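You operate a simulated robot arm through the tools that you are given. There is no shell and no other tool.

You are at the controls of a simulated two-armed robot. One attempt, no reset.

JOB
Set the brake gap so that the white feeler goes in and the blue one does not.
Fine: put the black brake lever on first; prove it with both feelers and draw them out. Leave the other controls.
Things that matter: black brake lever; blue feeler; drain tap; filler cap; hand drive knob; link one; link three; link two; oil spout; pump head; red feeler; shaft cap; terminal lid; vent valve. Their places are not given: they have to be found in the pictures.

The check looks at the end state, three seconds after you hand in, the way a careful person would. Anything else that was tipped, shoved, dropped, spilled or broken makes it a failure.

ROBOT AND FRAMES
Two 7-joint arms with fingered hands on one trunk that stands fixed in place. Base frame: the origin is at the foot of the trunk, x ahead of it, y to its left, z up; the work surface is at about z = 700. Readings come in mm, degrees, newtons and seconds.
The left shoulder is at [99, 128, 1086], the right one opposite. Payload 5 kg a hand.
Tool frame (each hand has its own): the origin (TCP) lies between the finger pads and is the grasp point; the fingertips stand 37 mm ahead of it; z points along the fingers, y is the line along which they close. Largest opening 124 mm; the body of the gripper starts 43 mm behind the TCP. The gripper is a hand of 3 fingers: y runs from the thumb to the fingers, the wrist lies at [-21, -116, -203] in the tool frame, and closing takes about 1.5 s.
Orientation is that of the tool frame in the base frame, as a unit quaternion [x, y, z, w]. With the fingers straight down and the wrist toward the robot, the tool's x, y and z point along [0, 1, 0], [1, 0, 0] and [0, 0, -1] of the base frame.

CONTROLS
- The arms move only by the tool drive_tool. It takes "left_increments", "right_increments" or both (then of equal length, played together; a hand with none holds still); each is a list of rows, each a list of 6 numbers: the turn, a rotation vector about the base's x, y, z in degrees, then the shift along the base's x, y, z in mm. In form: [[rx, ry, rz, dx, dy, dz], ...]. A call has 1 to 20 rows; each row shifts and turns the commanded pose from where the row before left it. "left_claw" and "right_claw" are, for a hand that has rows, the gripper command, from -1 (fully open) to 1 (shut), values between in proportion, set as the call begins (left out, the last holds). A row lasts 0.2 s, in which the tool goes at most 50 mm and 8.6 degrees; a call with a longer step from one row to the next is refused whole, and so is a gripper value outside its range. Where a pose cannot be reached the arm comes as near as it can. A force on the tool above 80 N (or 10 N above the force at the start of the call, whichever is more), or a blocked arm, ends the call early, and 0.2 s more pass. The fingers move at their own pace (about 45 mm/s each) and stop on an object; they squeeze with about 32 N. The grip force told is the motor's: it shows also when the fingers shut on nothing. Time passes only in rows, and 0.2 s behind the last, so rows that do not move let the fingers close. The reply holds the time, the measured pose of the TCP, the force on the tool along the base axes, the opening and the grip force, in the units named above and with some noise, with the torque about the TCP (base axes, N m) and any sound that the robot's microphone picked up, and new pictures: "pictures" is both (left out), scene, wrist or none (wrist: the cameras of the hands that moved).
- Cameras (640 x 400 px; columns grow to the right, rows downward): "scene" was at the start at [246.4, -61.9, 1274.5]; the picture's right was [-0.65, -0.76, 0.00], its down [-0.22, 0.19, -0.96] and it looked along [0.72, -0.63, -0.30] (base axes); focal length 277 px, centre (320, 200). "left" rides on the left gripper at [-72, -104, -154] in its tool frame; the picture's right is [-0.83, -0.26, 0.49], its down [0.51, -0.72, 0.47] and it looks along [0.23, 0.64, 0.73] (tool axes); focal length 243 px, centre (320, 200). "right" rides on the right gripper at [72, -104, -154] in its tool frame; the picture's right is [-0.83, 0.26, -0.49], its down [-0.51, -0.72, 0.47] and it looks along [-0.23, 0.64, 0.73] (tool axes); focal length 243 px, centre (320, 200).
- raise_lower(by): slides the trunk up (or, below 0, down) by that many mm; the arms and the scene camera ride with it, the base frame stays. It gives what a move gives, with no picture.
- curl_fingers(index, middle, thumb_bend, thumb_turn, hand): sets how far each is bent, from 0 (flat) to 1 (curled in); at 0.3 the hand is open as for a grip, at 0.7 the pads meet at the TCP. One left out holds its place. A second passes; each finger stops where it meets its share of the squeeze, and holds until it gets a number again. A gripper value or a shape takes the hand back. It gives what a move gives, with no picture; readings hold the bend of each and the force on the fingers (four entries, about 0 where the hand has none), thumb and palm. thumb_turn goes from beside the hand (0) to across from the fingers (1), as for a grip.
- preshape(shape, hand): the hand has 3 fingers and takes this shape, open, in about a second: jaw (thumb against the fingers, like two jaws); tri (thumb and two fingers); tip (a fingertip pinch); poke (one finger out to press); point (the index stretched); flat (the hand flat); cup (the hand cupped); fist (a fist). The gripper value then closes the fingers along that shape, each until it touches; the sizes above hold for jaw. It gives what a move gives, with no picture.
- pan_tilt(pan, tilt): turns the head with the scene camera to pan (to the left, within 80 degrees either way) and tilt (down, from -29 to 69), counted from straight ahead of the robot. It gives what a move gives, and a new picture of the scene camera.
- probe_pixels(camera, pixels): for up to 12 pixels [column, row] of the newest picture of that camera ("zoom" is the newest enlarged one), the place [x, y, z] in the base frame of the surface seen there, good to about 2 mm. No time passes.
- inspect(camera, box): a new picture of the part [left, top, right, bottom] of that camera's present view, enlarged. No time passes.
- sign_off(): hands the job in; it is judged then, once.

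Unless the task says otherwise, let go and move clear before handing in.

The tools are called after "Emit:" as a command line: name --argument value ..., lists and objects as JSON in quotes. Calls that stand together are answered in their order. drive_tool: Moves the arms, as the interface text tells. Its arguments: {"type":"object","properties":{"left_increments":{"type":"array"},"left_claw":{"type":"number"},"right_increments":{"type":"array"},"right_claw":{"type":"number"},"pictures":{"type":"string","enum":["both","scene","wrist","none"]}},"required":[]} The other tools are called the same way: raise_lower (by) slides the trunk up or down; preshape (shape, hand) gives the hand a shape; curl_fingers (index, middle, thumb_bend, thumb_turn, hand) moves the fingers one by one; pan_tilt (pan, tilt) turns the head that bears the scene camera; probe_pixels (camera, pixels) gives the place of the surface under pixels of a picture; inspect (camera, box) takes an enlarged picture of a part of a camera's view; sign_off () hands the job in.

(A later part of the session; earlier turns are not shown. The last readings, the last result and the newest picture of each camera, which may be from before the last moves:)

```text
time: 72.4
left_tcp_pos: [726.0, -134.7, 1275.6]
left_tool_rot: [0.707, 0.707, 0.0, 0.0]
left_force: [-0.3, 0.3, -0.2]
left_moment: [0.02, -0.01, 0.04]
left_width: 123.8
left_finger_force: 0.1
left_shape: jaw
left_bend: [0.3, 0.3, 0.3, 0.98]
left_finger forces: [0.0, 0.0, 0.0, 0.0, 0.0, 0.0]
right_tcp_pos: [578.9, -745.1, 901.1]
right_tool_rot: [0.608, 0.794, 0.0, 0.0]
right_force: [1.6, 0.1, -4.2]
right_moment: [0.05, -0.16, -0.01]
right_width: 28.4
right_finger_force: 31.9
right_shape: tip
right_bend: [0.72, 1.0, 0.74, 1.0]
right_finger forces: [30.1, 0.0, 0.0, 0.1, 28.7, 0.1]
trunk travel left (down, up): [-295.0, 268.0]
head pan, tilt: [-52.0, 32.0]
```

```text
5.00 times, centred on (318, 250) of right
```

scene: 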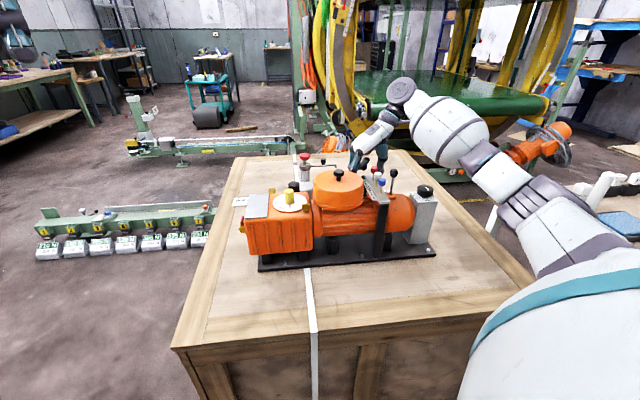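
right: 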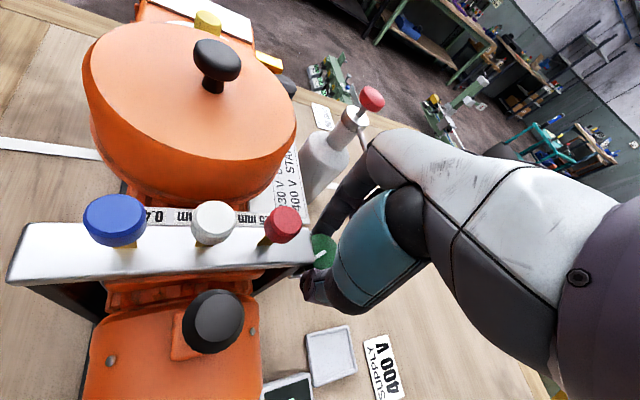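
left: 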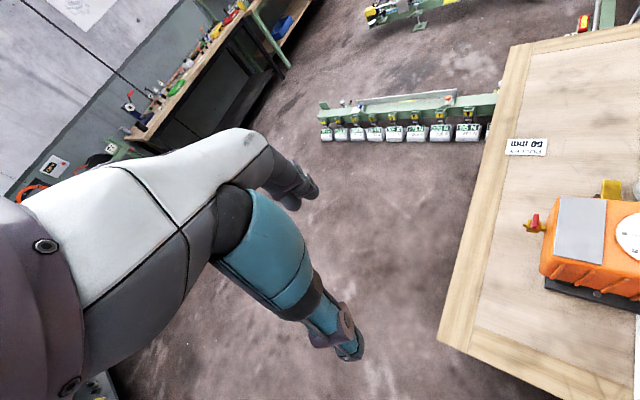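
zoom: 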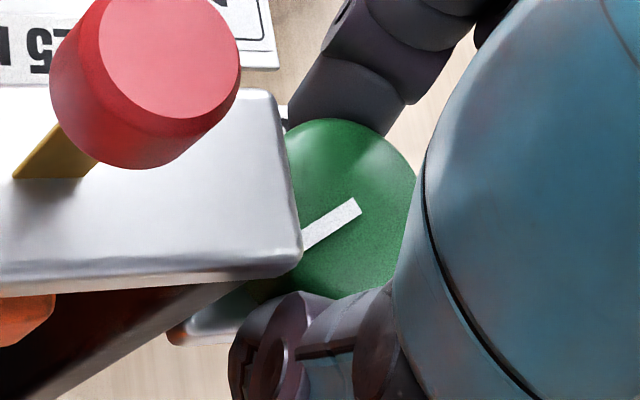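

The mark has turned another ~45° clockwise (about 75° in total). I'll release and re-test white.

Emit:
drive_tool --right_increments '[[0, 0, 0, 0, 0, 0], [0, 0, 0, 0, 0, 0], [0, 0, 0, 0, 0, 0], [0, 0, 0, 0, 0, 0], [0, 0, 0, 0, 0, 10], [0, 0, 0, 0, 0, 20], [0, 0, 0, 0, 0, 30], [0, 0, 0, 0, 0, 30], [0, 0, -5, 0, 0, 15], [0, 0, -5, -15, 15, 0], [0, 0, -5, -20, 20, 0], [0, 0, 0, -20, 20, 0], [0, 0, 0, -12, 10, 0], [0, 0, 0, 0, 0, 0]]' --right_claw 0.15 --pictures "wrist"

Emit:
drive_tool --right_increments '[[0, 0, 0, 0, 0, 0], [0, 0, 0, 0, 0, 0], [0, 0, 0, 0, 0, -8], [0, 0, 0, 0, 0, -8], [0, 0, 0, 0, 0, -7], [0, 0, 0, 0, 0, -6], [0, 0, 0, 0, 0, -6], [0, 0, 0, 0, 0, -4], [0, 0, 0, 0, 0, 0]]' --right_claw 0.45 --pictures "scene"

Emit:
inspect --camera "scene" --box '[350, 140, 430, 204]'

```text
time: 75.4
left_tcp_pos: [725.7, -134.3, 1275.2]
left_tool_rot: [0.707, 0.707, 0.0, 0.0]
left_force: [0.8, -0.3, -0.8]
left_moment: [0.0, 0.01, 0.0]
left_width: 123.6
left_finger_force: 0.0
left_shape: jaw
left_bend: [0.3, 0.3, 0.3, 0.98]
left_finger forces: [0.0, 0.0, 0.0, 0.0, 0.1, 0.0]
right_tcp_pos: [509.8, -678.4, 1006.8]
right_tool_rot: [0.707, 0.707, -0.001, 0.0]
right_force: [-0.6, -0.5, 0.1]
right_moment: [-0.02, 0.04, -0.02]
right_width: 52.4
right_finger_force: 0.1
right_shape: tip
right_bend: [0.73, 0.98, 0.72, 1.0]
right_finger forces: [0.0, 0.0, 0.0, 0.0, 0.0, 0.0]
trunk travel left (down, up): [-295.0, 268.0]
head pan, tilt: [-52.0, 32.0]
```

right: 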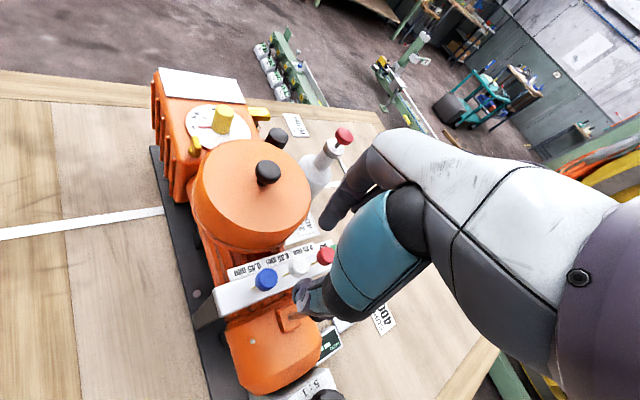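

```text
time: 77.4
left_tcp_pos: [725.3, -135.1, 1274.8]
left_tool_rot: [0.707, 0.707, 0.0, 0.0]
left_force: [0.7, -0.6, -0.7]
left_moment: [0.0, -0.02, 0.0]
left_width: 123.8
left_finger_force: 0.1
left_shape: jaw
left_bend: [0.3, 0.3, 0.3, 0.98]
left_finger forces: [0.0, 0.1, 0.0, 0.0, 0.0, 0.0]
right_tcp_pos: [511.5, -679.7, 969.2]
right_tool_rot: [0.707, 0.707, -0.001, 0.0]
right_force: [-0.7, 0.3, -1.2]
right_moment: [0.0, 0.01, 0.0]
right_width: 34.9
right_finger_force: 0.1
right_shape: tip
right_bend: [0.73, 0.98, 0.74, 1.0]
right_finger forces: [0.0, 0.0, 0.0, 0.1, 0.1, 0.1]
trunk travel left (down, up): [-295.0, 268.0]
head pan, tilt: [-52.0, 32.0]
```

scene: 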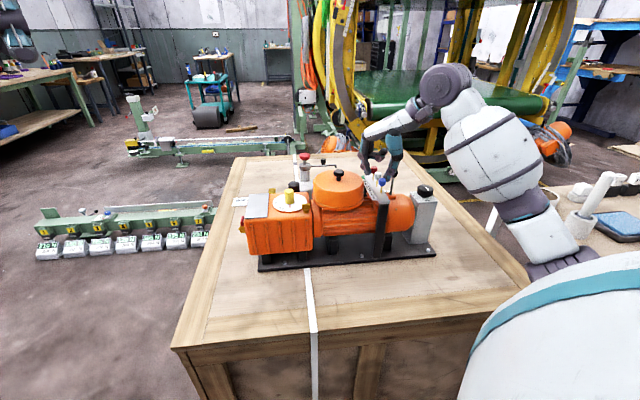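

```text
6.25 times, centred on (390, 172) of scene
```

zoom: 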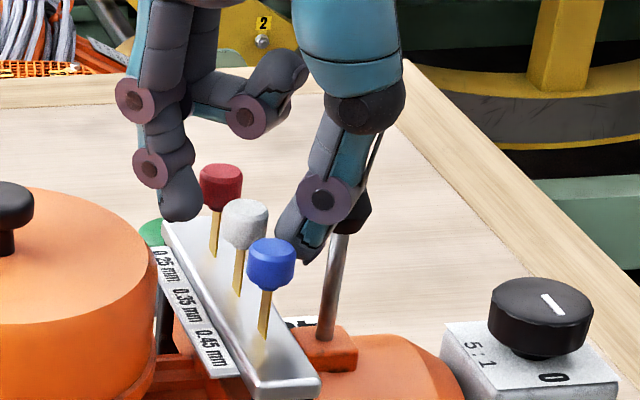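

White is between the tips again at (243,222). I'll close on it and press down gently.

Emit:
drive_tool --right_increments '[[0, 0, 0, 0, 0, -1], [0, 0, 0, 0, 0, 0], [0, 0, 0, 0, 0, 0], [0, 0, 0, 0, 0, 0], [0, 0, 0, 0, 0, 0], [0, 0, 0, 0, 0, 0]]' --right_claw 1 --pictures "none"

Emit:
drive_tool --right_increments '[[0, 0, 0, 0, 0, -1.5], [0, 0, 0, 0, 0, -1.5], [0, 0, 0, 0, 0, -1.5], [0, 0, 0, 0, 0, 0]]' --pictures "none"

Emit:
drive_tool --right_increments '[[0, 0, 0, 0, 0, -1.5], [0, 0, 0, 0, 0, -1.5], [0, 0, 0, 0, 0, 0]]' --pictures "none"

Emit:
drive_tool --right_increments '[[0, 0, 0, 0, 0, -1], [0, 0, 0, 0, 0, -0.5], [0, 0, 0, 0, 0, 0]]' --pictures "scene"

Emit:
inspect --camera "scene" --box '[350, 140, 430, 204]'

```text
time: 78.8
left_tcp_pos: [725.8, -134.9, 1276.2]
left_tool_rot: [0.707, 0.707, -0.001, 0.0]
left_force: [0.1, 0.0, 0.0]
left_moment: [-0.02, 0.0, -0.01]
left_width: 123.6
left_finger_force: 0.2
left_shape: jaw
left_bend: [0.3, 0.3, 0.3, 0.98]
left_finger forces: [0.0, 0.0, 0.1, 0.0, 0.0, 0.0]
right_tcp_pos: [511.9, -678.8, 967.1]
right_tool_rot: [0.708, 0.707, 0.0, 0.0]
right_force: [-1.7, 2.3, -2.2]
right_moment: [0.08, 0.0, -0.06]
right_width: 14.1
right_finger_force: 32.1
right_shape: tip
right_bend: [0.66, 1.0, 0.74, 1.0]
right_finger forces: [27.5, 0.1, 0.0, 0.0, 28.8, 0.0]
trunk travel left (down, up): [-295.0, 268.0]
head pan, tilt: [-52.0, 32.0]
```

```text
time: 79.8
left_tcp_pos: [724.4, -133.5, 1275.2]
left_tool_rot: [0.707, 0.707, 0.0, 0.001]
left_force: [-0.8, -0.2, -0.2]
left_moment: [0.0, 0.0, 0.0]
left_width: 124.1
left_finger_force: 0.1
left_shape: jaw
left_bend: [0.3, 0.3, 0.3, 0.98]
left_finger forces: [0.0, 0.0, 0.0, 0.1, 0.1, 0.0]
right_tcp_pos: [511.8, -680.4, 963.1]
right_tool_rot: [0.707, 0.707, 0.0, 0.0]
right_force: [-2.1, 0.6, 1.5]
right_moment: [0.02, -0.02, -0.04]
right_width: 14.2
right_finger_force: 32.3
right_shape: tip
right_bend: [0.66, 1.0, 0.74, 1.0]
right_finger forces: [27.5, 0.0, 0.1, 0.0, 29.6, 0.0]
trunk travel left (down, up): [-295.0, 268.0]
head pan, tilt: [-52.0, 32.0]
```

```text
time: 80.6
left_tcp_pos: [724.0, -134.5, 1274.9]
left_tool_rot: [0.708, 0.707, 0.0, 0.0]
left_force: [0.5, 0.3, -0.4]
left_moment: [-0.02, 0.0, 0.04]
left_width: 123.6
left_finger_force: 0.1
left_shape: jaw
left_bend: [0.3, 0.3, 0.3, 0.98]
left_finger forces: [0.0, 0.1, 0.1, 0.0, 0.0, 0.0]
right_tcp_pos: [511.3, -678.2, 960.5]
right_tool_rot: [0.707, 0.707, 0.001, 0.001]
right_force: [-2.0, 2.4, 3.1]
right_moment: [0.07, 0.04, -0.05]
right_width: 14.1
right_finger_force: 32.0
right_shape: tip
right_bend: [0.66, 1.0, 0.74, 1.0]
right_finger forces: [28.2, 0.0, 0.0, 0.0, 30.6, 0.0]
trunk travel left (down, up): [-295.0, 268.0]
head pan, tilt: [-52.0, 32.0]
```

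```text
time: 81.4
left_tcp_pos: [723.7, -133.0, 1276.8]
left_tool_rot: [0.707, 0.707, 0.0, 0.001]
left_force: [0.0, -1.5, 0.5]
left_moment: [-0.02, -0.01, 0.03]
left_width: 123.8
left_finger_force: 0.2
left_shape: jaw
left_bend: [0.3, 0.3, 0.3, 0.98]
left_finger forces: [0.0, 0.0, 0.1, 0.1, 0.1, 0.1]
right_tcp_pos: [511.5, -678.5, 960.8]
right_tool_rot: [0.708, 0.707, 0.0, 0.001]
right_force: [-2.3, -2.0, 14.0]
right_moment: [-0.03, 0.01, -0.09]
right_width: 14.4
right_finger_force: 31.8
right_shape: tip
right_bend: [0.66, 1.0, 0.74, 1.0]
right_finger forces: [28.3, 0.0, 0.0, 0.0, 31.7, 0.1]
trunk travel left (down, up): [-295.0, 268.0]
head pan, tilt: [-52.0, 32.0]
```

scene: 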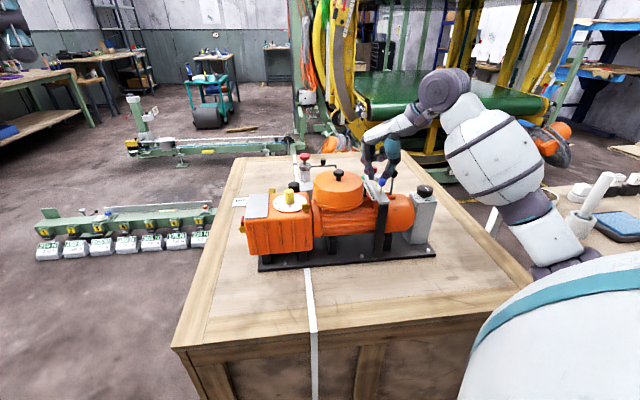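

```text
6.25 times, centred on (390, 172) of scene
```

zoom: 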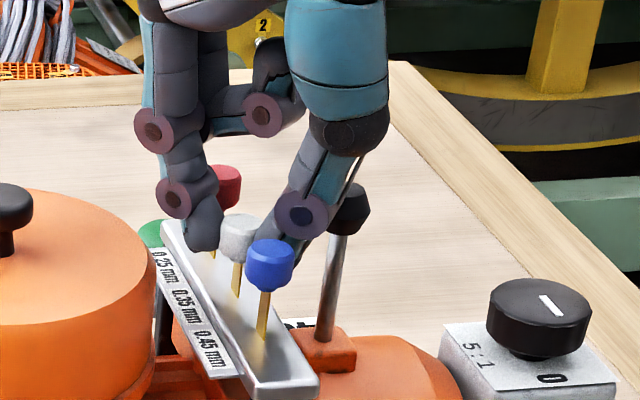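

White still stops at about 960.6 with the force rising to 14 N. Before going on, I'll check whether the lever is still fully upright (ball near zoom (348,207), stem (335,280), base (325,340)).

Emit:
probe_pixels --camera "zoom" --pixels '[[350, 215], [340, 260], [333, 295], [326, 330], [262, 330], [267, 300], [236, 285], [240, 235], [270, 255]]'

Emit:
inspect --camera "right" --box '[220, 230, 348, 330]'

```text
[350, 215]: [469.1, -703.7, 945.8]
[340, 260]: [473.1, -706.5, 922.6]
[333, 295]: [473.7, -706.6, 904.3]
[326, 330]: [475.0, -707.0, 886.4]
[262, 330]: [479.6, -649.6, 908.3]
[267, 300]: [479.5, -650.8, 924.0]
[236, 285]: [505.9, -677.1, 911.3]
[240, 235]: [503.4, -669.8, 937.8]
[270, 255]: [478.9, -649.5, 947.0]
```

```text
4.00 times, centred on (284, 280) of right
```

zoom: 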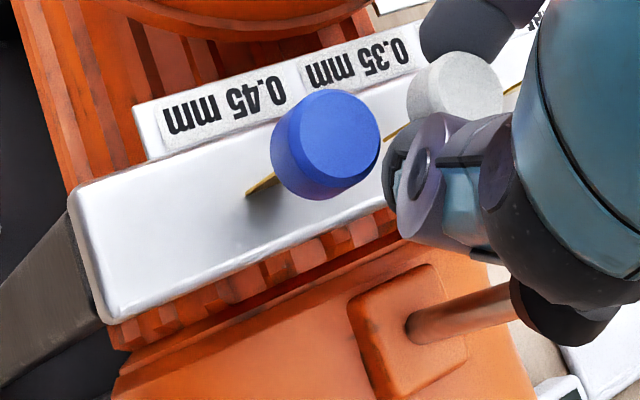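

The lever stem leans about 3° now (x from 475 at the base to 473 higher up), so the thumb may have nudged it. I'll probe the thumb knuckle and ball to see how close they are.

Emit:
inspect --camera "scene" --box '[370, 150, 420, 190]'

Emit:
probe_pixels --camera "zoom" --pixels '[[225, 190], [285, 120], [290, 175], [320, 170], [255, 235], [240, 150], [270, 180], [300, 200], [290, 220]]'

```text
10.00 times, centred on (395, 170) of scene
```

zoom: 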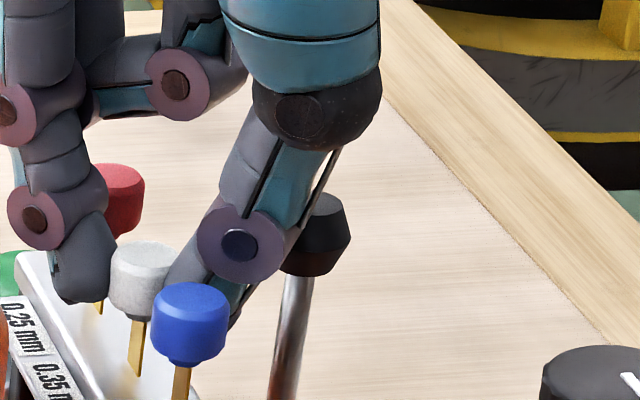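

```text
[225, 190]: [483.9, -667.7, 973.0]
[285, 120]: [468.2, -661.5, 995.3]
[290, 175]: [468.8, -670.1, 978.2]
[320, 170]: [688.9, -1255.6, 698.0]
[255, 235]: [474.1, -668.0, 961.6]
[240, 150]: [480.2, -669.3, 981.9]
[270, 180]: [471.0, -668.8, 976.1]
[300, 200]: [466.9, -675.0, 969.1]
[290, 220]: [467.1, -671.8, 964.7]
```

Emit:
probe_pixels --camera "right" --pixels '[[324, 311], [330, 310.5], [337, 309.5], [344, 308.5], [350, 310], [358, 314], [365, 313], [322, 318]]'

```text
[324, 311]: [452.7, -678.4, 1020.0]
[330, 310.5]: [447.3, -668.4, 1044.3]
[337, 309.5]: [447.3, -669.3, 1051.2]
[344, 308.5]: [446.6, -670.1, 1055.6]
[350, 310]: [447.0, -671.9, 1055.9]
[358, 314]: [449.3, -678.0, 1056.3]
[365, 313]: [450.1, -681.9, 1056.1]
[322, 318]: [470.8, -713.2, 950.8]
```

The thumb passes within a few mm of the lever ball, so I'll use a narrower opening here from now on. I'll draw white back up to rest, release with a small opening, rise clear, and look at the lever properly.

Emit:
drive_tool --right_increments '[[0, 0, 0, 0, 0, 2], [0, 0, 0, 0, 0, 2], [0, 0, 0, 0, 0, 2], [0, 0, 0, 0, 0, 2], [0, 0, 0, 0, 0, 0.5], [0, 0, 0, 0, 0, 0]]' --pictures "none"

Emit:
drive_tool --right_increments '[[0, 0, 0, 0, 0, 0], [0, 0, 0, 0, 0, 0], [0, 0, 0, 0, 0, 0], [0, 0, 0, 0, 0, 8], [0, 0, 0, 0, 0, 15], [0, 0, 0, 0, 0, 20], [0, 0, 0, 0, 0, 30], [0, 0, 0, -20, -20, 20], [0, 0, 0, -20, -20, 0], [0, 0, 0, -20, -20, 0], [0, 0, 0, 0, 0, 0]]' --right_claw 0.58 --pictures "both"

Emit:
inspect --camera "right" --box '[180, 180, 308, 260]'

Emit:
inspect --camera "scene" --box '[350, 160, 430, 210]'

```text
time: 82.8
left_tcp_pos: [725.9, -134.7, 1275.9]
left_tool_rot: [0.707, 0.707, 0.001, 0.001]
left_force: [-0.5, 0.1, -0.1]
left_moment: [0.0, 0.01, 0.0]
left_width: 123.8
left_finger_force: 0.1
left_shape: jaw
left_bend: [0.3, 0.3, 0.3, 0.98]
left_finger forces: [0.0, 0.0, 0.1, 0.0, 0.0, 0.1]
right_tcp_pos: [512.2, -678.7, 966.5]
right_tool_rot: [0.707, 0.707, 0.0, 0.0]
right_force: [-4.3, 3.8, -1.5]
right_moment: [0.13, 0.06, -0.02]
right_width: 14.3
right_finger_force: 32.2
right_shape: tip
right_bend: [0.66, 1.0, 0.74, 1.0]
right_finger forces: [28.3, 0.1, 0.0, 0.0, 31.4, 0.1]
trunk travel left (down, up): [-295.0, 268.0]
head pan, tilt: [-52.0, 32.0]
```

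```text
time: 85.2
left_tcp_pos: [725.2, -134.1, 1275.0]
left_tool_rot: [0.708, 0.707, 0.0, 0.0]
left_force: [0.1, 0.6, -0.1]
left_moment: [-0.04, 0.04, 0.01]
left_width: 123.4
left_finger_force: 0.0
left_shape: jaw
left_bend: [0.3, 0.3, 0.3, 0.98]
left_finger forces: [0.1, 0.1, 0.0, 0.0, 0.0, 0.0]
right_tcp_pos: [451.1, -740.0, 1059.8]
right_tool_rot: [0.707, 0.707, 0.001, 0.001]
right_force: [1.4, -0.7, -0.1]
right_moment: [-0.04, 0.03, 0.0]
right_width: 26.0
right_finger_force: 0.0
right_shape: tip
right_bend: [0.72, 0.98, 0.74, 1.0]
right_finger forces: [0.0, 0.0, 0.0, 0.0, 0.0, 0.0]
trunk travel left (down, up): [-295.0, 268.0]
head pan, tilt: [-52.0, 32.0]
```

scene: 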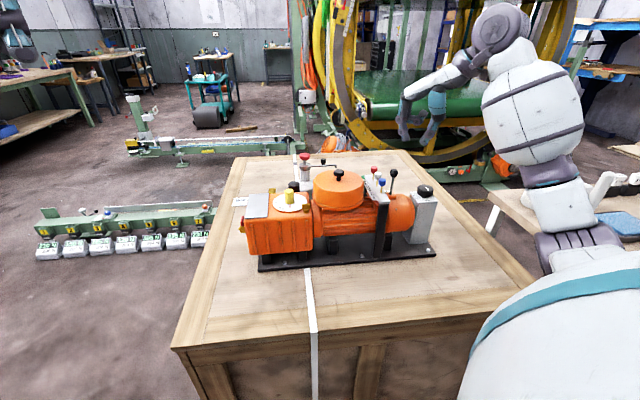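
right: 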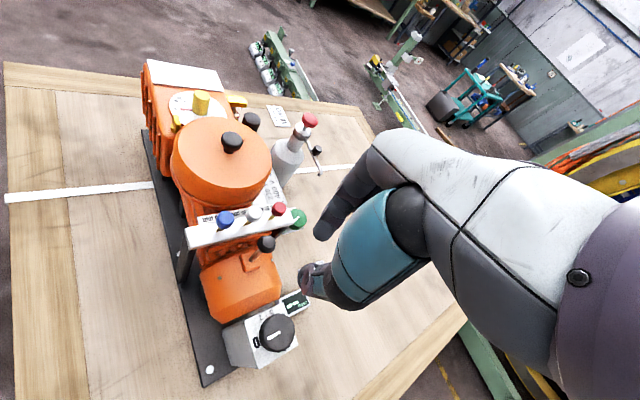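

```text
5.00 times, centred on (244, 220) of right
```

zoom: 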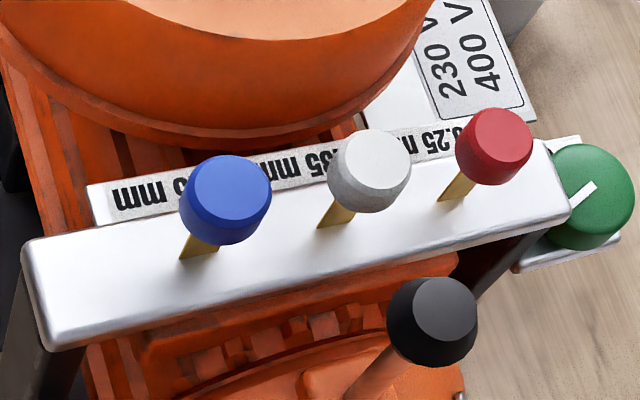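

```text
8.00 times, centred on (390, 185) of scene
```

zoom: 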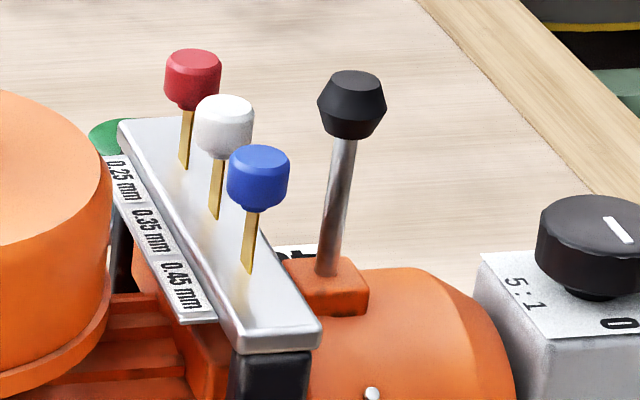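

The lever is still within a degree or two of vertical (zoom ball (352,105), base (325,275)), the feelers are level, and the knob mark has moved toward "+". I'll go back to the knob and turn it further clockwise.

Emit:
drive_tool --right_increments '[[0, 0, 7.5, 16, -0.7, 0], [0, 0, 7.5, 16, -0.7, 0], [0, 0, 7.5, 16, -0.7, 0], [0, 0, 7.5, 16, -0.7, 0], [0, 0, 7.5, 16, -0.7, 0], [0, 0, 7.5, 16, -0.7, 0], [0, 0, 7.5, 16, -0.7, 0], [0, 0, 7.5, 16, -0.7, 0], [0, 0, 0, 0, 0, -30], [0, 0, 0, 0, 0, -30], [0, 0, 0, 0, 0, -30], [0, 0, 0, 0, 0, 0]]' --right_claw 0.15 --pictures "scene"

```text
time: 87.8
left_tcp_pos: [726.0, -135.2, 1275.7]
left_tool_rot: [0.707, 0.707, 0.0, -0.001]
left_force: [-0.3, -0.4, -0.9]
left_moment: [-0.03, -0.01, -0.01]
left_width: 123.7
left_finger_force: 0.1
left_shape: jaw
left_bend: [0.3, 0.3, 0.3, 0.98]
left_finger forces: [0.0, 0.1, 0.1, 0.0, 0.1, 0.0]
right_tcp_pos: [581.4, -745.1, 970.0]
right_tool_rot: [0.259, 0.966, 0.0, 0.0]
right_force: [0.4, 0.4, 0.6]
right_moment: [0.0, 0.0, 0.06]
right_width: 52.8
right_finger_force: 0.1
right_shape: tip
right_bend: [0.73, 0.98, 0.72, 1.0]
right_finger forces: [0.0, 0.0, 0.0, 0.0, 0.0, 0.1]
trunk travel left (down, up): [-295.0, 268.0]
head pan, tilt: [-52.0, 32.0]
```

scene: 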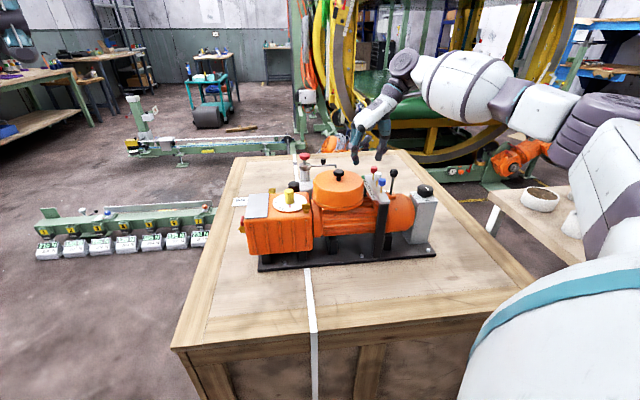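

The hand is above the knob at yaw 60°. I'll descend around it and close.

Emit:
drive_tool --right_increments '[[0, 0, 0, -2.5, -0.3, -20], [0, 0, 0, 0, 0, -15], [0, 0, 0, 0, 0, -12], [0, 0, 0, 0, 0, -8], [0, 0, 0, 0, 0, -7], [0, 0, 0, 0, 0, -6], [0, 0, 0, 0, 0, 0]]' --pictures "none"

Emit:
drive_tool --right_increments '[[0, 0, 0, 0, 0, 0], [0, 0, 0, 0, 0, 0], [0, 0, 0, 0, 0, 0], [0, 0, 0, 0, 0, 0], [0, 0, 0, 0, 0, 0], [0, 0, 0, 0, 0, 0]]' --right_claw 1 --pictures "none"

Emit:
drive_tool --right_increments '[[0, 0, -5, 0, 0, 0], [0, 0, -5, 0, 0, 0], [0, 0, -5, 0, 0, 0], [0, 0, -5, 0, 0, 0], [0, 0, -5, 0, 0, 0], [0, 0, 0, 0, 0, 0]]' --pictures "none"

Emit:
drive_tool --right_increments '[[0, 0, -5, 0, 0, 0], [0, 0, -5, 0, 0, 0], [0, 0, -5, 0, 0, 0], [0, 0, -5, 0, 0, 0], [0, 0, -5, 0, 0, 0], [0, 0, 0, 0, 0, 0]]' --pictures "wrist"

Emit:
inspect --camera "right" --box '[270, 210, 366, 290]'

```text
time: 89.4
left_tcp_pos: [725.1, -135.0, 1274.5]
left_tool_rot: [0.708, 0.707, 0.0, 0.0]
left_force: [0.7, -0.1, -0.2]
left_moment: [-0.02, -0.03, -0.03]
left_width: 123.6
left_finger_force: 0.1
left_shape: jaw
left_bend: [0.3, 0.3, 0.3, 0.98]
left_finger forces: [0.0, 0.1, 0.0, 0.0, 0.1, 0.0]
right_tcp_pos: [578.3, -745.4, 901.9]
right_tool_rot: [0.258, 0.966, 0.001, 0.0]
right_force: [-0.2, 0.4, 0.0]
right_moment: [-0.01, -0.01, -0.03]
right_width: 52.4
right_finger_force: 0.1
right_shape: tip
right_bend: [0.73, 0.98, 0.72, 1.0]
right_finger forces: [0.0, 0.1, 0.1, 0.1, 0.0, 0.0]
trunk travel left (down, up): [-295.0, 268.0]
head pan, tilt: [-52.0, 32.0]
```

```text
time: 90.8
left_tcp_pos: [725.5, -134.3, 1275.0]
left_tool_rot: [0.707, 0.707, 0.0, 0.0]
left_force: [-0.3, -0.5, -0.1]
left_moment: [-0.02, 0.01, 0.01]
left_width: 123.7
left_finger_force: 0.2
left_shape: jaw
left_bend: [0.3, 0.3, 0.3, 0.98]
left_finger forces: [0.0, 0.0, 0.0, 0.1, 0.0, 0.0]
right_tcp_pos: [578.1, -745.9, 901.5]
right_tool_rot: [0.259, 0.966, 0.0, 0.001]
right_force: [0.4, -1.6, -2.0]
right_moment: [0.01, 0.01, 0.01]
right_width: 29.0
right_finger_force: 32.2
right_shape: tip
right_bend: [0.72, 1.0, 0.74, 1.0]
right_finger forces: [28.0, 0.0, 0.0, 0.0, 28.2, 0.1]
trunk travel left (down, up): [-295.0, 268.0]
head pan, tilt: [-52.0, 32.0]
```

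```text
time: 92.2
left_tcp_pos: [725.5, -135.9, 1276.2]
left_tool_rot: [0.706, 0.708, 0.0, 0.0]
left_force: [0.5, 0.0, -0.3]
left_moment: [0.01, -0.01, -0.02]
left_width: 123.6
left_finger_force: 0.0
left_shape: jaw
left_bend: [0.3, 0.3, 0.3, 0.98]
left_finger forces: [0.0, 0.1, 0.0, 0.0, 0.1, 0.0]
right_tcp_pos: [578.0, -747.8, 902.0]
right_tool_rot: [0.462, 0.887, 0.0, 0.0]
right_force: [-0.5, 1.3, -3.1]
right_moment: [0.1, -0.03, 0.02]
right_width: 28.6
right_finger_force: 32.1
right_shape: tip
right_bend: [0.72, 1.0, 0.74, 1.0]
right_finger forces: [29.9, 0.0, 0.1, 0.0, 28.9, 0.0]
trunk travel left (down, up): [-295.0, 268.0]
head pan, tilt: [-52.0, 32.0]
```

```text
time: 93.6
left_tcp_pos: [725.0, -134.0, 1274.4]
left_tool_rot: [0.707, 0.707, 0.0, 0.001]
left_force: [1.3, 0.5, 0.6]
left_moment: [0.0, 0.01, -0.03]
left_width: 123.6
left_finger_force: 0.0
left_shape: jaw
left_bend: [0.3, 0.3, 0.3, 0.98]
left_finger forces: [0.0, 0.1, 0.0, 0.1, 0.0, 0.1]
right_tcp_pos: [576.5, -746.5, 901.0]
right_tool_rot: [0.643, 0.766, 0.0, 0.0]
right_force: [0.9, -0.7, -2.9]
right_moment: [0.02, -0.1, 0.01]
right_width: 28.8
right_finger_force: 32.1
right_shape: tip
right_bend: [0.72, 1.0, 0.74, 1.0]
right_finger forces: [30.3, 0.1, 0.0, 0.0, 28.8, 0.1]
trunk travel left (down, up): [-295.0, 268.0]
head pan, tilt: [-52.0, 32.0]
```

right: 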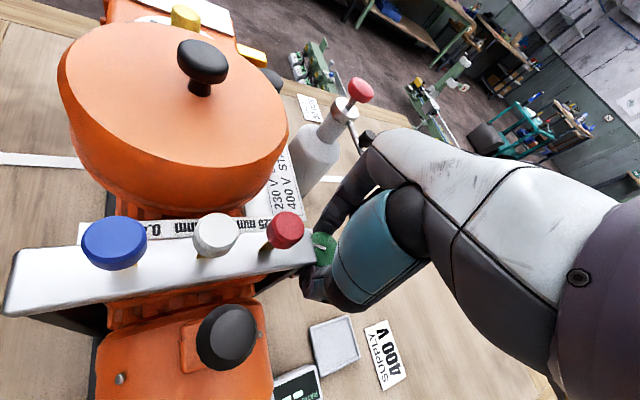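

```text
5.00 times, centred on (318, 250) of right
```

zoom: 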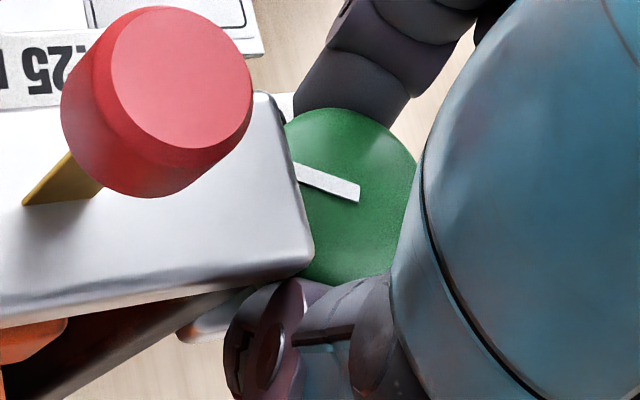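

The knob turned another ~50° (mark now pointing about 105°; ~125° in total). I'll release, return to white with the narrower opening, and test again.

Emit:
drive_tool --right_increments '[[0, 0, 0, 0, 0, 0], [0, 0, 0, 0, 0, 0], [0, 0, 0, 0, 0, 0], [0, 0, 0, 0, 0, 0], [0, 0, 0, 0, 0, 10], [0, 0, 0, 0, 0, 20], [0, 0, 0, 0, 0, 30], [0, 0, 0, 0, 0, 30], [0, 0, -5, 0, 0, 15], [0, 0, -5, -15, 16, 0], [0, 0, 0, -20, 21, 0], [0, 0, 0, -20, 20, 0], [0, 0, 0, -10.5, 10, 0], [0, 0, 0, 0, 0, 0]]' --right_claw 0.15 --pictures "none"

Emit:
drive_tool --right_increments '[[0, 0, 0, 0, 0, 0], [0, 0, 0, 0, 0, 0], [0, 0, 0, 0, 0, 0], [0, 0, 0, 0, 0, 0]]' --right_claw 0.52 --pictures "both"

Emit:
inspect --camera "right" --box '[230, 220, 358, 300]'

```text
time: 96.6
left_tcp_pos: [724.2, -135.4, 1275.5]
left_tool_rot: [0.708, 0.707, 0.0, 0.0]
left_force: [0.4, 0.0, -0.1]
left_moment: [0.0, 0.02, 0.01]
left_width: 123.6
left_finger_force: 0.0
left_shape: jaw
left_bend: [0.3, 0.3, 0.3, 0.98]
left_finger forces: [0.1, 0.0, 0.0, 0.0, 0.1, 0.0]
right_tcp_pos: [511.9, -678.4, 1006.2]
right_tool_rot: [0.707, 0.707, 0.0, 0.0]
right_force: [-0.5, 0.3, -1.0]
right_moment: [-0.02, -0.01, 0.03]
right_width: 52.8
right_finger_force: 0.1
right_shape: tip
right_bend: [0.73, 0.98, 0.72, 1.0]
right_finger forces: [0.0, 0.0, 0.0, 0.0, 0.1, 0.0]
trunk travel left (down, up): [-295.0, 268.0]
head pan, tilt: [-52.0, 32.0]
```

```text
time: 97.6
left_tcp_pos: [726.0, -134.2, 1274.8]
left_tool_rot: [0.707, 0.708, 0.0, 0.0]
left_force: [0.4, -0.7, 0.3]
left_moment: [-0.03, -0.04, -0.01]
left_width: 123.7
left_finger_force: 0.1
left_shape: jaw
left_bend: [0.3, 0.3, 0.3, 0.98]
left_finger forces: [0.0, 0.0, 0.0, 0.0, 0.1, 0.0]
right_tcp_pos: [512.1, -678.4, 1006.3]
right_tool_rot: [0.708, 0.707, 0.0, 0.0]
right_force: [0.8, -0.1, -0.5]
right_moment: [0.03, 0.01, 0.0]
right_width: 30.2
right_finger_force: 0.0
right_shape: tip
right_bend: [0.72, 0.98, 0.74, 1.0]
right_finger forces: [0.1, 0.0, 0.0, 0.0, 0.1, 0.0]
trunk travel left (down, up): [-295.0, 268.0]
head pan, tilt: [-52.0, 32.0]
```

scene: 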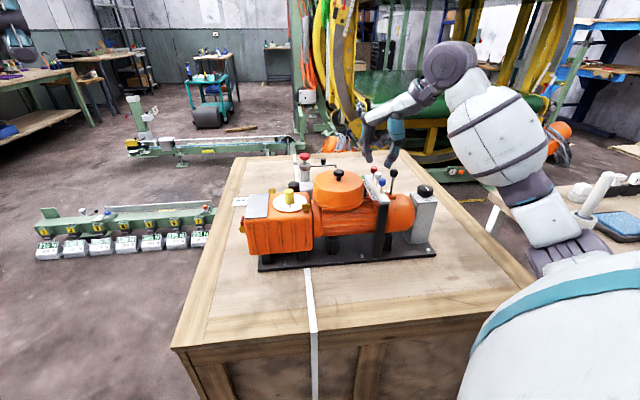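
right: 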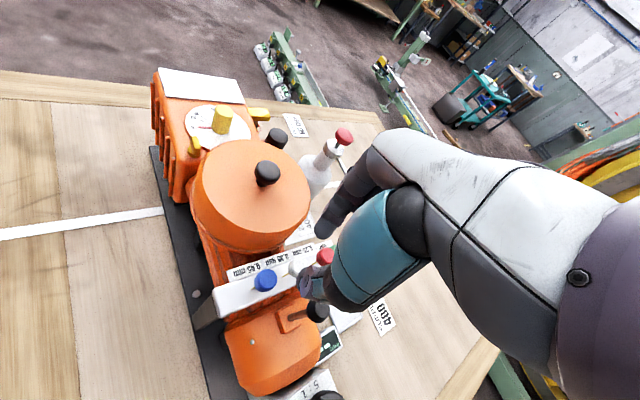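

```text
5.00 times, centred on (294, 260) of right
```

zoom: 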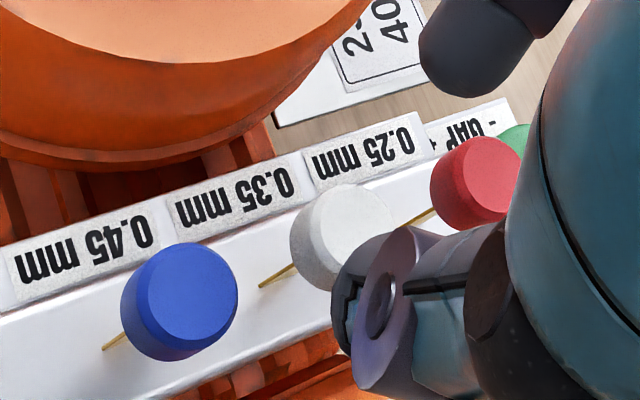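

I'm above white with a 30 mm opening. I'll descend, close on it and press gently.

Emit:
drive_tool --right_increments '[[0, 0, 0, 0, -1, -8], [0, 0, 0, 0, 0, -8], [0, 0, 0, 0, 0, -7], [0, 0, 0, 0, 0, -6], [0, 0, 0, 0, 0, -6], [0, 0, 0, 0, 0, -4], [0, 0, 0, 0, 0, 0]]' --pictures "none"

Emit:
drive_tool --right_increments '[[0, 0, 0, 0, 0, 0], [0, 0, 0, 0, 0, 0], [0, 0, 0, 0, 0, 0], [0, 0, 0, 0, 0, 0], [0, 0, 0, 0, 0, 0]]' --right_claw 1 --pictures "scene"

Emit:
drive_tool --right_increments '[[0, 0, 0, 0, 0, -1.5], [0, 0, 0, 0, 0, -1.5], [0, 0, 0, 0, 0, -1.5], [0, 0, 0, 0, 0, -1.5], [0, 0, 0, 0, 0, 0]]' --pictures "none"

Emit:
drive_tool --right_increments '[[0, 0, 0, 0, 0, -1], [0, 0, 0, 0, 0, -1], [0, 0, 0, 0, 0, 0]]' --pictures "scene"

Emit:
inspect --camera "scene" --box '[350, 140, 430, 204]'

```text
time: 99.2
left_tcp_pos: [725.9, -135.6, 1275.3]
left_tool_rot: [0.707, 0.707, 0.0, -0.001]
left_force: [-1.2, 0.3, -0.6]
left_moment: [0.0, 0.0, -0.03]
left_width: 123.8
left_finger_force: 0.0
left_shape: jaw
left_bend: [0.3, 0.3, 0.3, 0.98]
left_finger forces: [0.1, 0.1, 0.1, 0.0, 0.0, 0.1]
right_tcp_pos: [511.9, -679.7, 967.4]
right_tool_rot: [0.707, 0.707, 0.0, 0.0]
right_force: [-0.1, -0.1, 0.0]
right_moment: [0.0, 0.01, 0.03]
right_width: 30.1
right_finger_force: 0.1
right_shape: tip
right_bend: [0.72, 0.98, 0.74, 1.0]
right_finger forces: [0.0, 0.0, 0.0, 0.0, 0.1, 0.1]
trunk travel left (down, up): [-295.0, 268.0]
head pan, tilt: [-52.0, 32.0]
```

```text
time: 100.4
left_tcp_pos: [726.4, -134.9, 1275.6]
left_tool_rot: [0.707, 0.707, 0.001, -0.001]
left_force: [0.4, 0.4, 0.1]
left_moment: [0.0, 0.0, -0.02]
left_width: 123.6
left_finger_force: 0.1
left_shape: jaw
left_bend: [0.3, 0.3, 0.3, 0.98]
left_finger forces: [0.0, 0.1, 0.0, 0.0, 0.0, 0.1]
right_tcp_pos: [511.5, -679.1, 968.0]
right_tool_rot: [0.707, 0.707, 0.0, 0.0]
right_force: [-0.4, 2.5, -2.6]
right_moment: [0.07, 0.01, -0.04]
right_width: 13.5
right_finger_force: 31.7
right_shape: tip
right_bend: [0.66, 1.0, 0.74, 1.0]
right_finger forces: [27.7, 0.0, 0.1, 0.0, 28.5, 0.1]
trunk travel left (down, up): [-295.0, 268.0]
head pan, tilt: [-52.0, 32.0]
```

scene: 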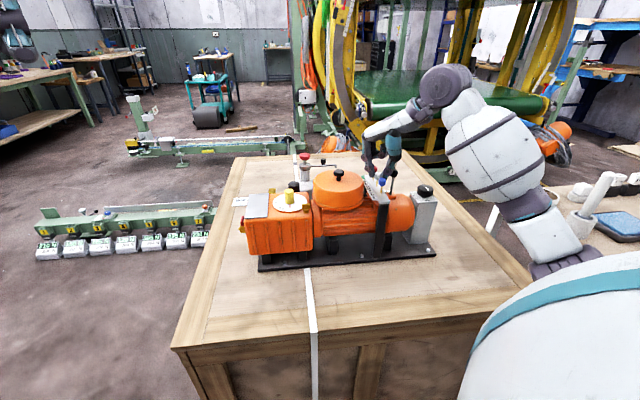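

```text
time: 101.6
left_tcp_pos: [725.7, -133.7, 1275.5]
left_tool_rot: [0.707, 0.708, 0.0, 0.0]
left_force: [0.2, 0.6, -0.3]
left_moment: [-0.01, -0.01, -0.02]
left_width: 123.6
left_finger_force: 0.0
left_shape: jaw
left_bend: [0.3, 0.3, 0.3, 0.98]
left_finger forces: [0.0, 0.0, 0.0, 0.0, 0.0, 0.0]
right_tcp_pos: [510.5, -679.6, 961.6]
right_tool_rot: [0.707, 0.707, 0.001, 0.0]
right_force: [-2.7, 4.0, 1.2]
right_moment: [0.06, 0.0, -0.01]
right_width: 13.5
right_finger_force: 31.6
right_shape: tip
right_bend: [0.66, 1.0, 0.74, 1.0]
right_finger forces: [28.2, 0.0, 0.1, 0.0, 30.2, 0.1]
trunk travel left (down, up): [-295.0, 268.0]
head pan, tilt: [-52.0, 32.0]
```

```text
time: 102.4
left_tcp_pos: [724.6, -132.9, 1276.0]
left_tool_rot: [0.707, 0.707, 0.0, 0.0]
left_force: [-0.8, -0.2, -0.2]
left_moment: [0.0, 0.03, -0.04]
left_width: 123.8
left_finger_force: 0.0
left_shape: jaw
left_bend: [0.3, 0.3, 0.3, 0.98]
left_finger forces: [0.0, 0.0, 0.0, 0.0, 0.0, 0.0]
right_tcp_pos: [511.3, -678.3, 959.5]
right_tool_rot: [0.707, 0.707, 0.0, 0.002]
right_force: [-1.0, 0.6, 9.5]
right_moment: [0.01, 0.05, -0.09]
right_width: 14.1
right_finger_force: 32.0
right_shape: tip
right_bend: [0.66, 1.0, 0.74, 1.0]
right_finger forces: [28.4, 0.0, 0.0, 0.0, 30.7, 0.0]
trunk travel left (down, up): [-295.0, 268.0]
head pan, tilt: [-52.0, 32.0]
```

scene: 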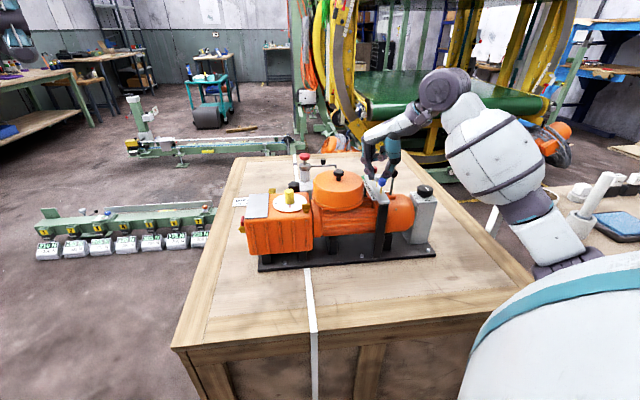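

```text
6.25 times, centred on (390, 172) of scene
```

zoom: 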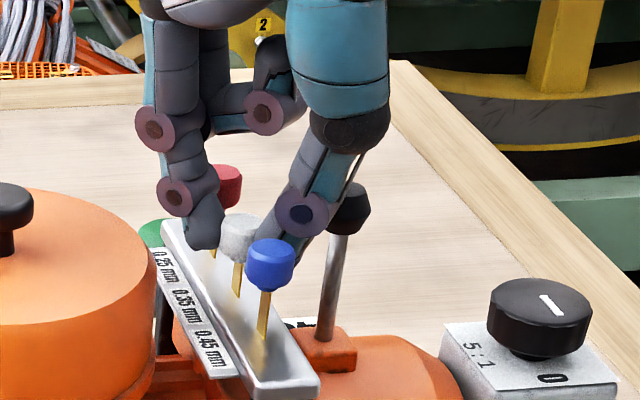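

White still stops at the same depth after about 125° clockwise. I'll draw it back up, release, and return to the earlier side viewpoint to look closely at the slots in the brake block and the lever.

Emit:
drive_tool --right_increments '[[0, 0, 0, 0, 0, 2], [0, 0, 0, 0, 0, 2], [0, 0, 0, 0, 0, 2], [0, 0, 0, 0, 0, 2], [0, 0, 0, 0, 0, 0.5], [0, 0, 0, 0, 0, 0]]' --pictures "none"

Emit:
drive_tool --right_increments '[[0, 0, 0, 0, 0, 0], [0, 0, 0, 0, 0, 0], [0, 0, 0, 0, 0, 0], [0, 0, 0, 0, 0, 8], [0, 0, 0, 0, 0, 20], [0, 0, 0, 0, 0, 30], [0, 0, 0, 0, 0, 40], [0, 0, 0, -20, -25, 6], [0, 0, 0, -20, -25, 0], [0, 0, 0, -20, -25, 0], [0, 0, 0, -20, -25, 0], [0, 0, 0, -20, -25, 0], [0, 0, 0, -20, -12, 0], [0, 0, 0, -19, -10, 0], [0, 0, 0, 0, 0, 0]]' --right_claw 0.58 --pictures "both"

Emit:
inspect --camera "right" --box '[150, 130, 246, 190]'

Emit:
inspect --camera "right" --box '[170, 160, 266, 220]'

```text
time: 103.8
left_tcp_pos: [725.2, -136.1, 1275.3]
left_tool_rot: [0.707, 0.707, 0.0, 0.0]
left_force: [0.8, 0.3, -0.1]
left_moment: [0.04, -0.02, -0.05]
left_width: 123.7
left_finger_force: 0.1
left_shape: jaw
left_bend: [0.3, 0.3, 0.3, 0.98]
left_finger forces: [0.0, 0.0, 0.0, 0.0, 0.0, 0.0]
right_tcp_pos: [512.7, -680.7, 967.5]
right_tool_rot: [0.707, 0.708, 0.0, -0.002]
right_force: [-4.9, 4.3, -9.1]
right_moment: [0.12, 0.05, -0.03]
right_width: 13.5
right_finger_force: 31.7
right_shape: tip
right_bend: [0.66, 1.0, 0.74, 1.0]
right_finger forces: [26.8, 0.1, 0.1, 0.1, 31.7, 0.0]
trunk travel left (down, up): [-295.0, 268.0]
head pan, tilt: [-52.0, 32.0]
```

```text
time: 107.0
left_tcp_pos: [725.0, -135.2, 1275.0]
left_tool_rot: [0.707, 0.707, 0.0, 0.0]
left_force: [-0.5, 0.5, -0.5]
left_moment: [-0.01, 0.01, 0.03]
left_width: 123.6
left_finger_force: 0.1
left_shape: jaw
left_bend: [0.3, 0.3, 0.3, 0.98]
left_finger forces: [0.0, 0.0, 0.1, 0.0, 0.0, 0.0]
right_tcp_pos: [372.9, -826.8, 1072.1]
right_tool_rot: [0.707, 0.707, 0.0, 0.001]
right_force: [-0.4, 0.0, 0.0]
right_moment: [0.02, 0.06, -0.02]
right_width: 25.6
right_finger_force: 0.0
right_shape: tip
right_bend: [0.72, 0.98, 0.74, 1.0]
right_finger forces: [0.0, 0.1, 0.0, 0.0, 0.0, 0.1]
trunk travel left (down, up): [-295.0, 268.0]
head pan, tilt: [-52.0, 32.0]
```

scene: 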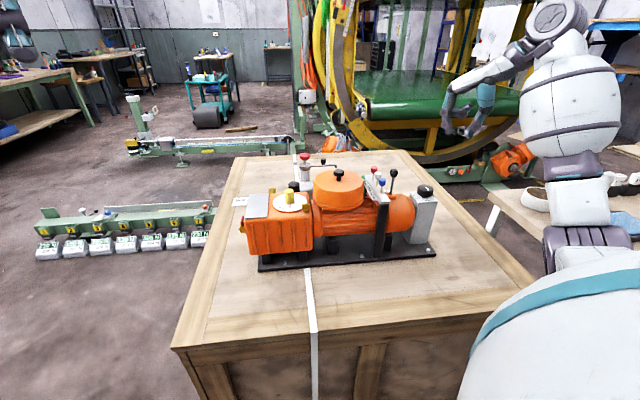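
right: 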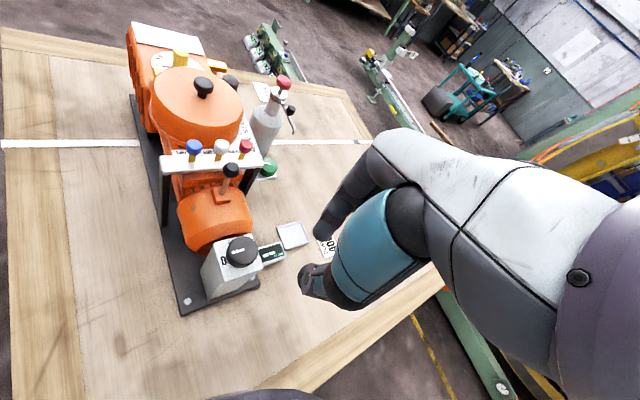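

```text
6.67 times, centred on (198, 160) of right
```

zoom: 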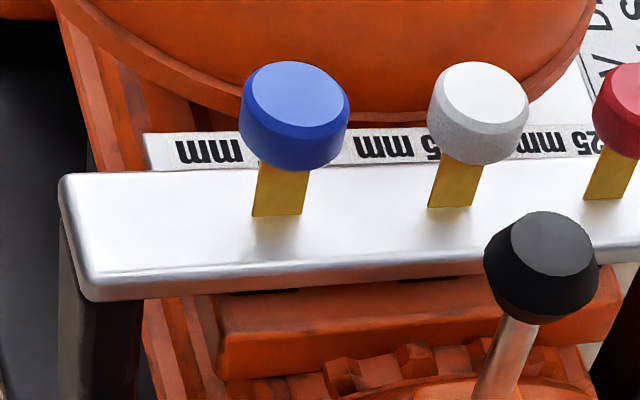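

```text
6.67 times, centred on (218, 190) of right
```

zoom: 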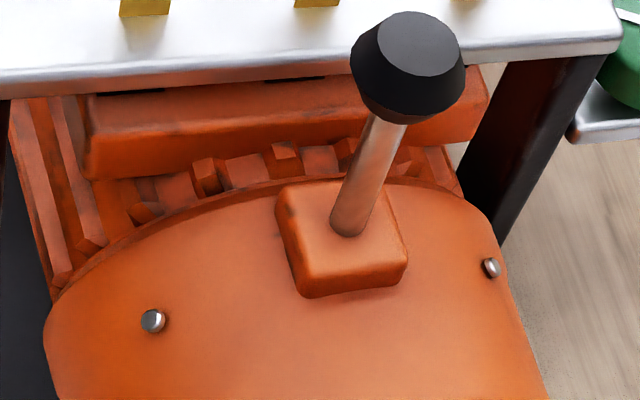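

The slots look unchanged and the lever stands upright. I'll check where the knob mark points now so I can track its true angle.

Emit:
inspect --camera "right" --box '[228, 142, 308, 192]'

```text
8.00 times, centred on (268, 167) of right
```

zoom: 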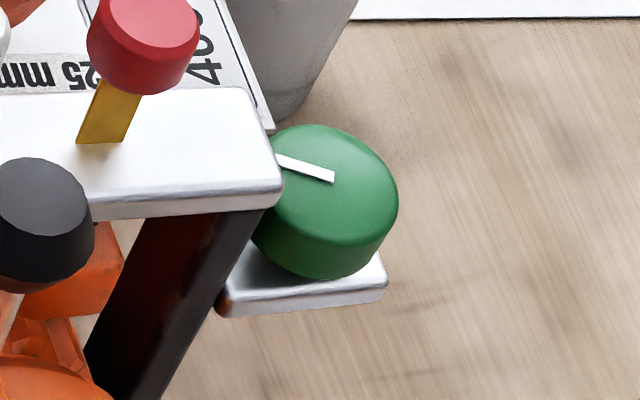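

Emit:
probe_pixels --camera "zoom" --pixels '[[332, 178], [282, 160], [390, 190], [330, 130], [300, 240], [340, 205]]'

```text
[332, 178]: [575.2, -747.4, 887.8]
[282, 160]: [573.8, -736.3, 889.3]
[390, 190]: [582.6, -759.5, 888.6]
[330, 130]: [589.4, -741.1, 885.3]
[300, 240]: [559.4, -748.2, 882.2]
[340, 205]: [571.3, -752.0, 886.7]
```

The mark now points at about 105°, so the knob has truly turned ~115° clockwise without letting white in. Clockwise evidently doesn't open the gap enough, so I'll try the other way: grip at yaw 10° and turn counter-clockwise in long strokes.

Emit:
drive_tool --right_increments '[[0, 0, 2, 25, 10, 0], [0, 0, 2, 25, 10, 0], [0, 0, 2, 25, 10, 0], [0, 0, 2, 25, 10, 0], [0, 0, 2, 25, 10, 0], [0, 0, 0, 25, 10, 0], [0, 0, 0, 25, 10, 0], [0, 0, 0, 25, 8, 0], [0, 0, 0, 6, 2, 0], [0, 0, 0, 0, 0, -30], [0, 0, 0, 0, 0, -30], [0, 0, 0, 0, 0, -25], [0, 0, 0, 0, 0, -15], [0, 0, 0, 0, 0, 0]]' --right_claw 0.25 --pictures "both"

Emit:
inspect --camera "right" --box '[240, 200, 368, 300]'

```text
time: 110.0
left_tcp_pos: [724.3, -134.1, 1275.5]
left_tool_rot: [0.707, 0.707, -0.001, 0.0]
left_force: [0.4, -0.5, -0.2]
left_moment: [-0.01, 0.0, 0.01]
left_width: 124.0
left_finger_force: 0.1
left_shape: jaw
left_bend: [0.3, 0.3, 0.3, 0.98]
left_finger forces: [0.0, 0.0, 0.0, 0.0, 0.0, 0.0]
right_tcp_pos: [579.1, -747.7, 972.8]
right_tool_rot: [0.643, 0.766, 0.001, 0.001]
right_force: [0.0, 0.4, 0.6]
right_moment: [-0.05, 0.0, -0.02]
right_width: 46.1
right_finger_force: 0.0
right_shape: tip
right_bend: [0.73, 0.98, 0.73, 1.0]
right_finger forces: [0.0, 0.1, 0.0, 0.1, 0.1, 0.0]
trunk travel left (down, up): [-295.0, 268.0]
head pan, tilt: [-52.0, 32.0]
```

scene: 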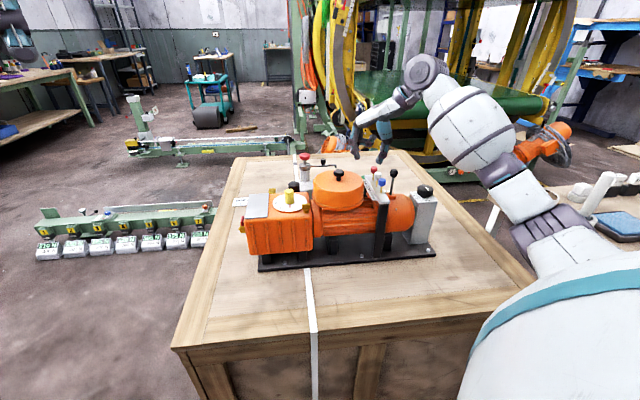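
right: 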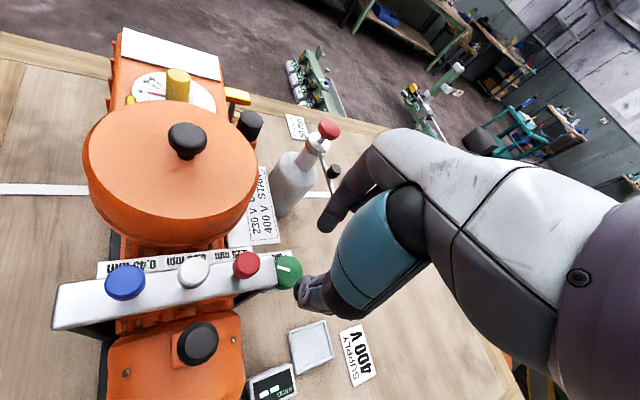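

```text
4.00 times, centred on (304, 250) of right
```

zoom: 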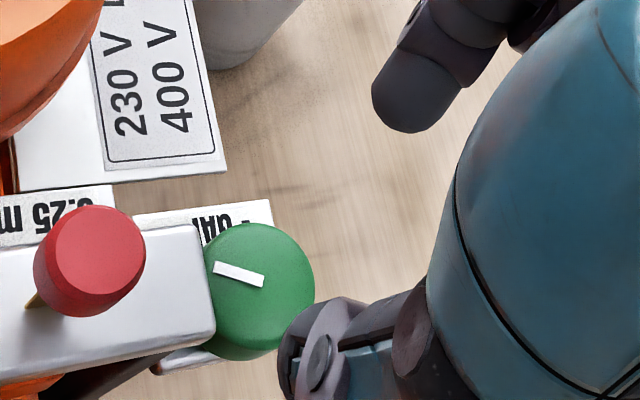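

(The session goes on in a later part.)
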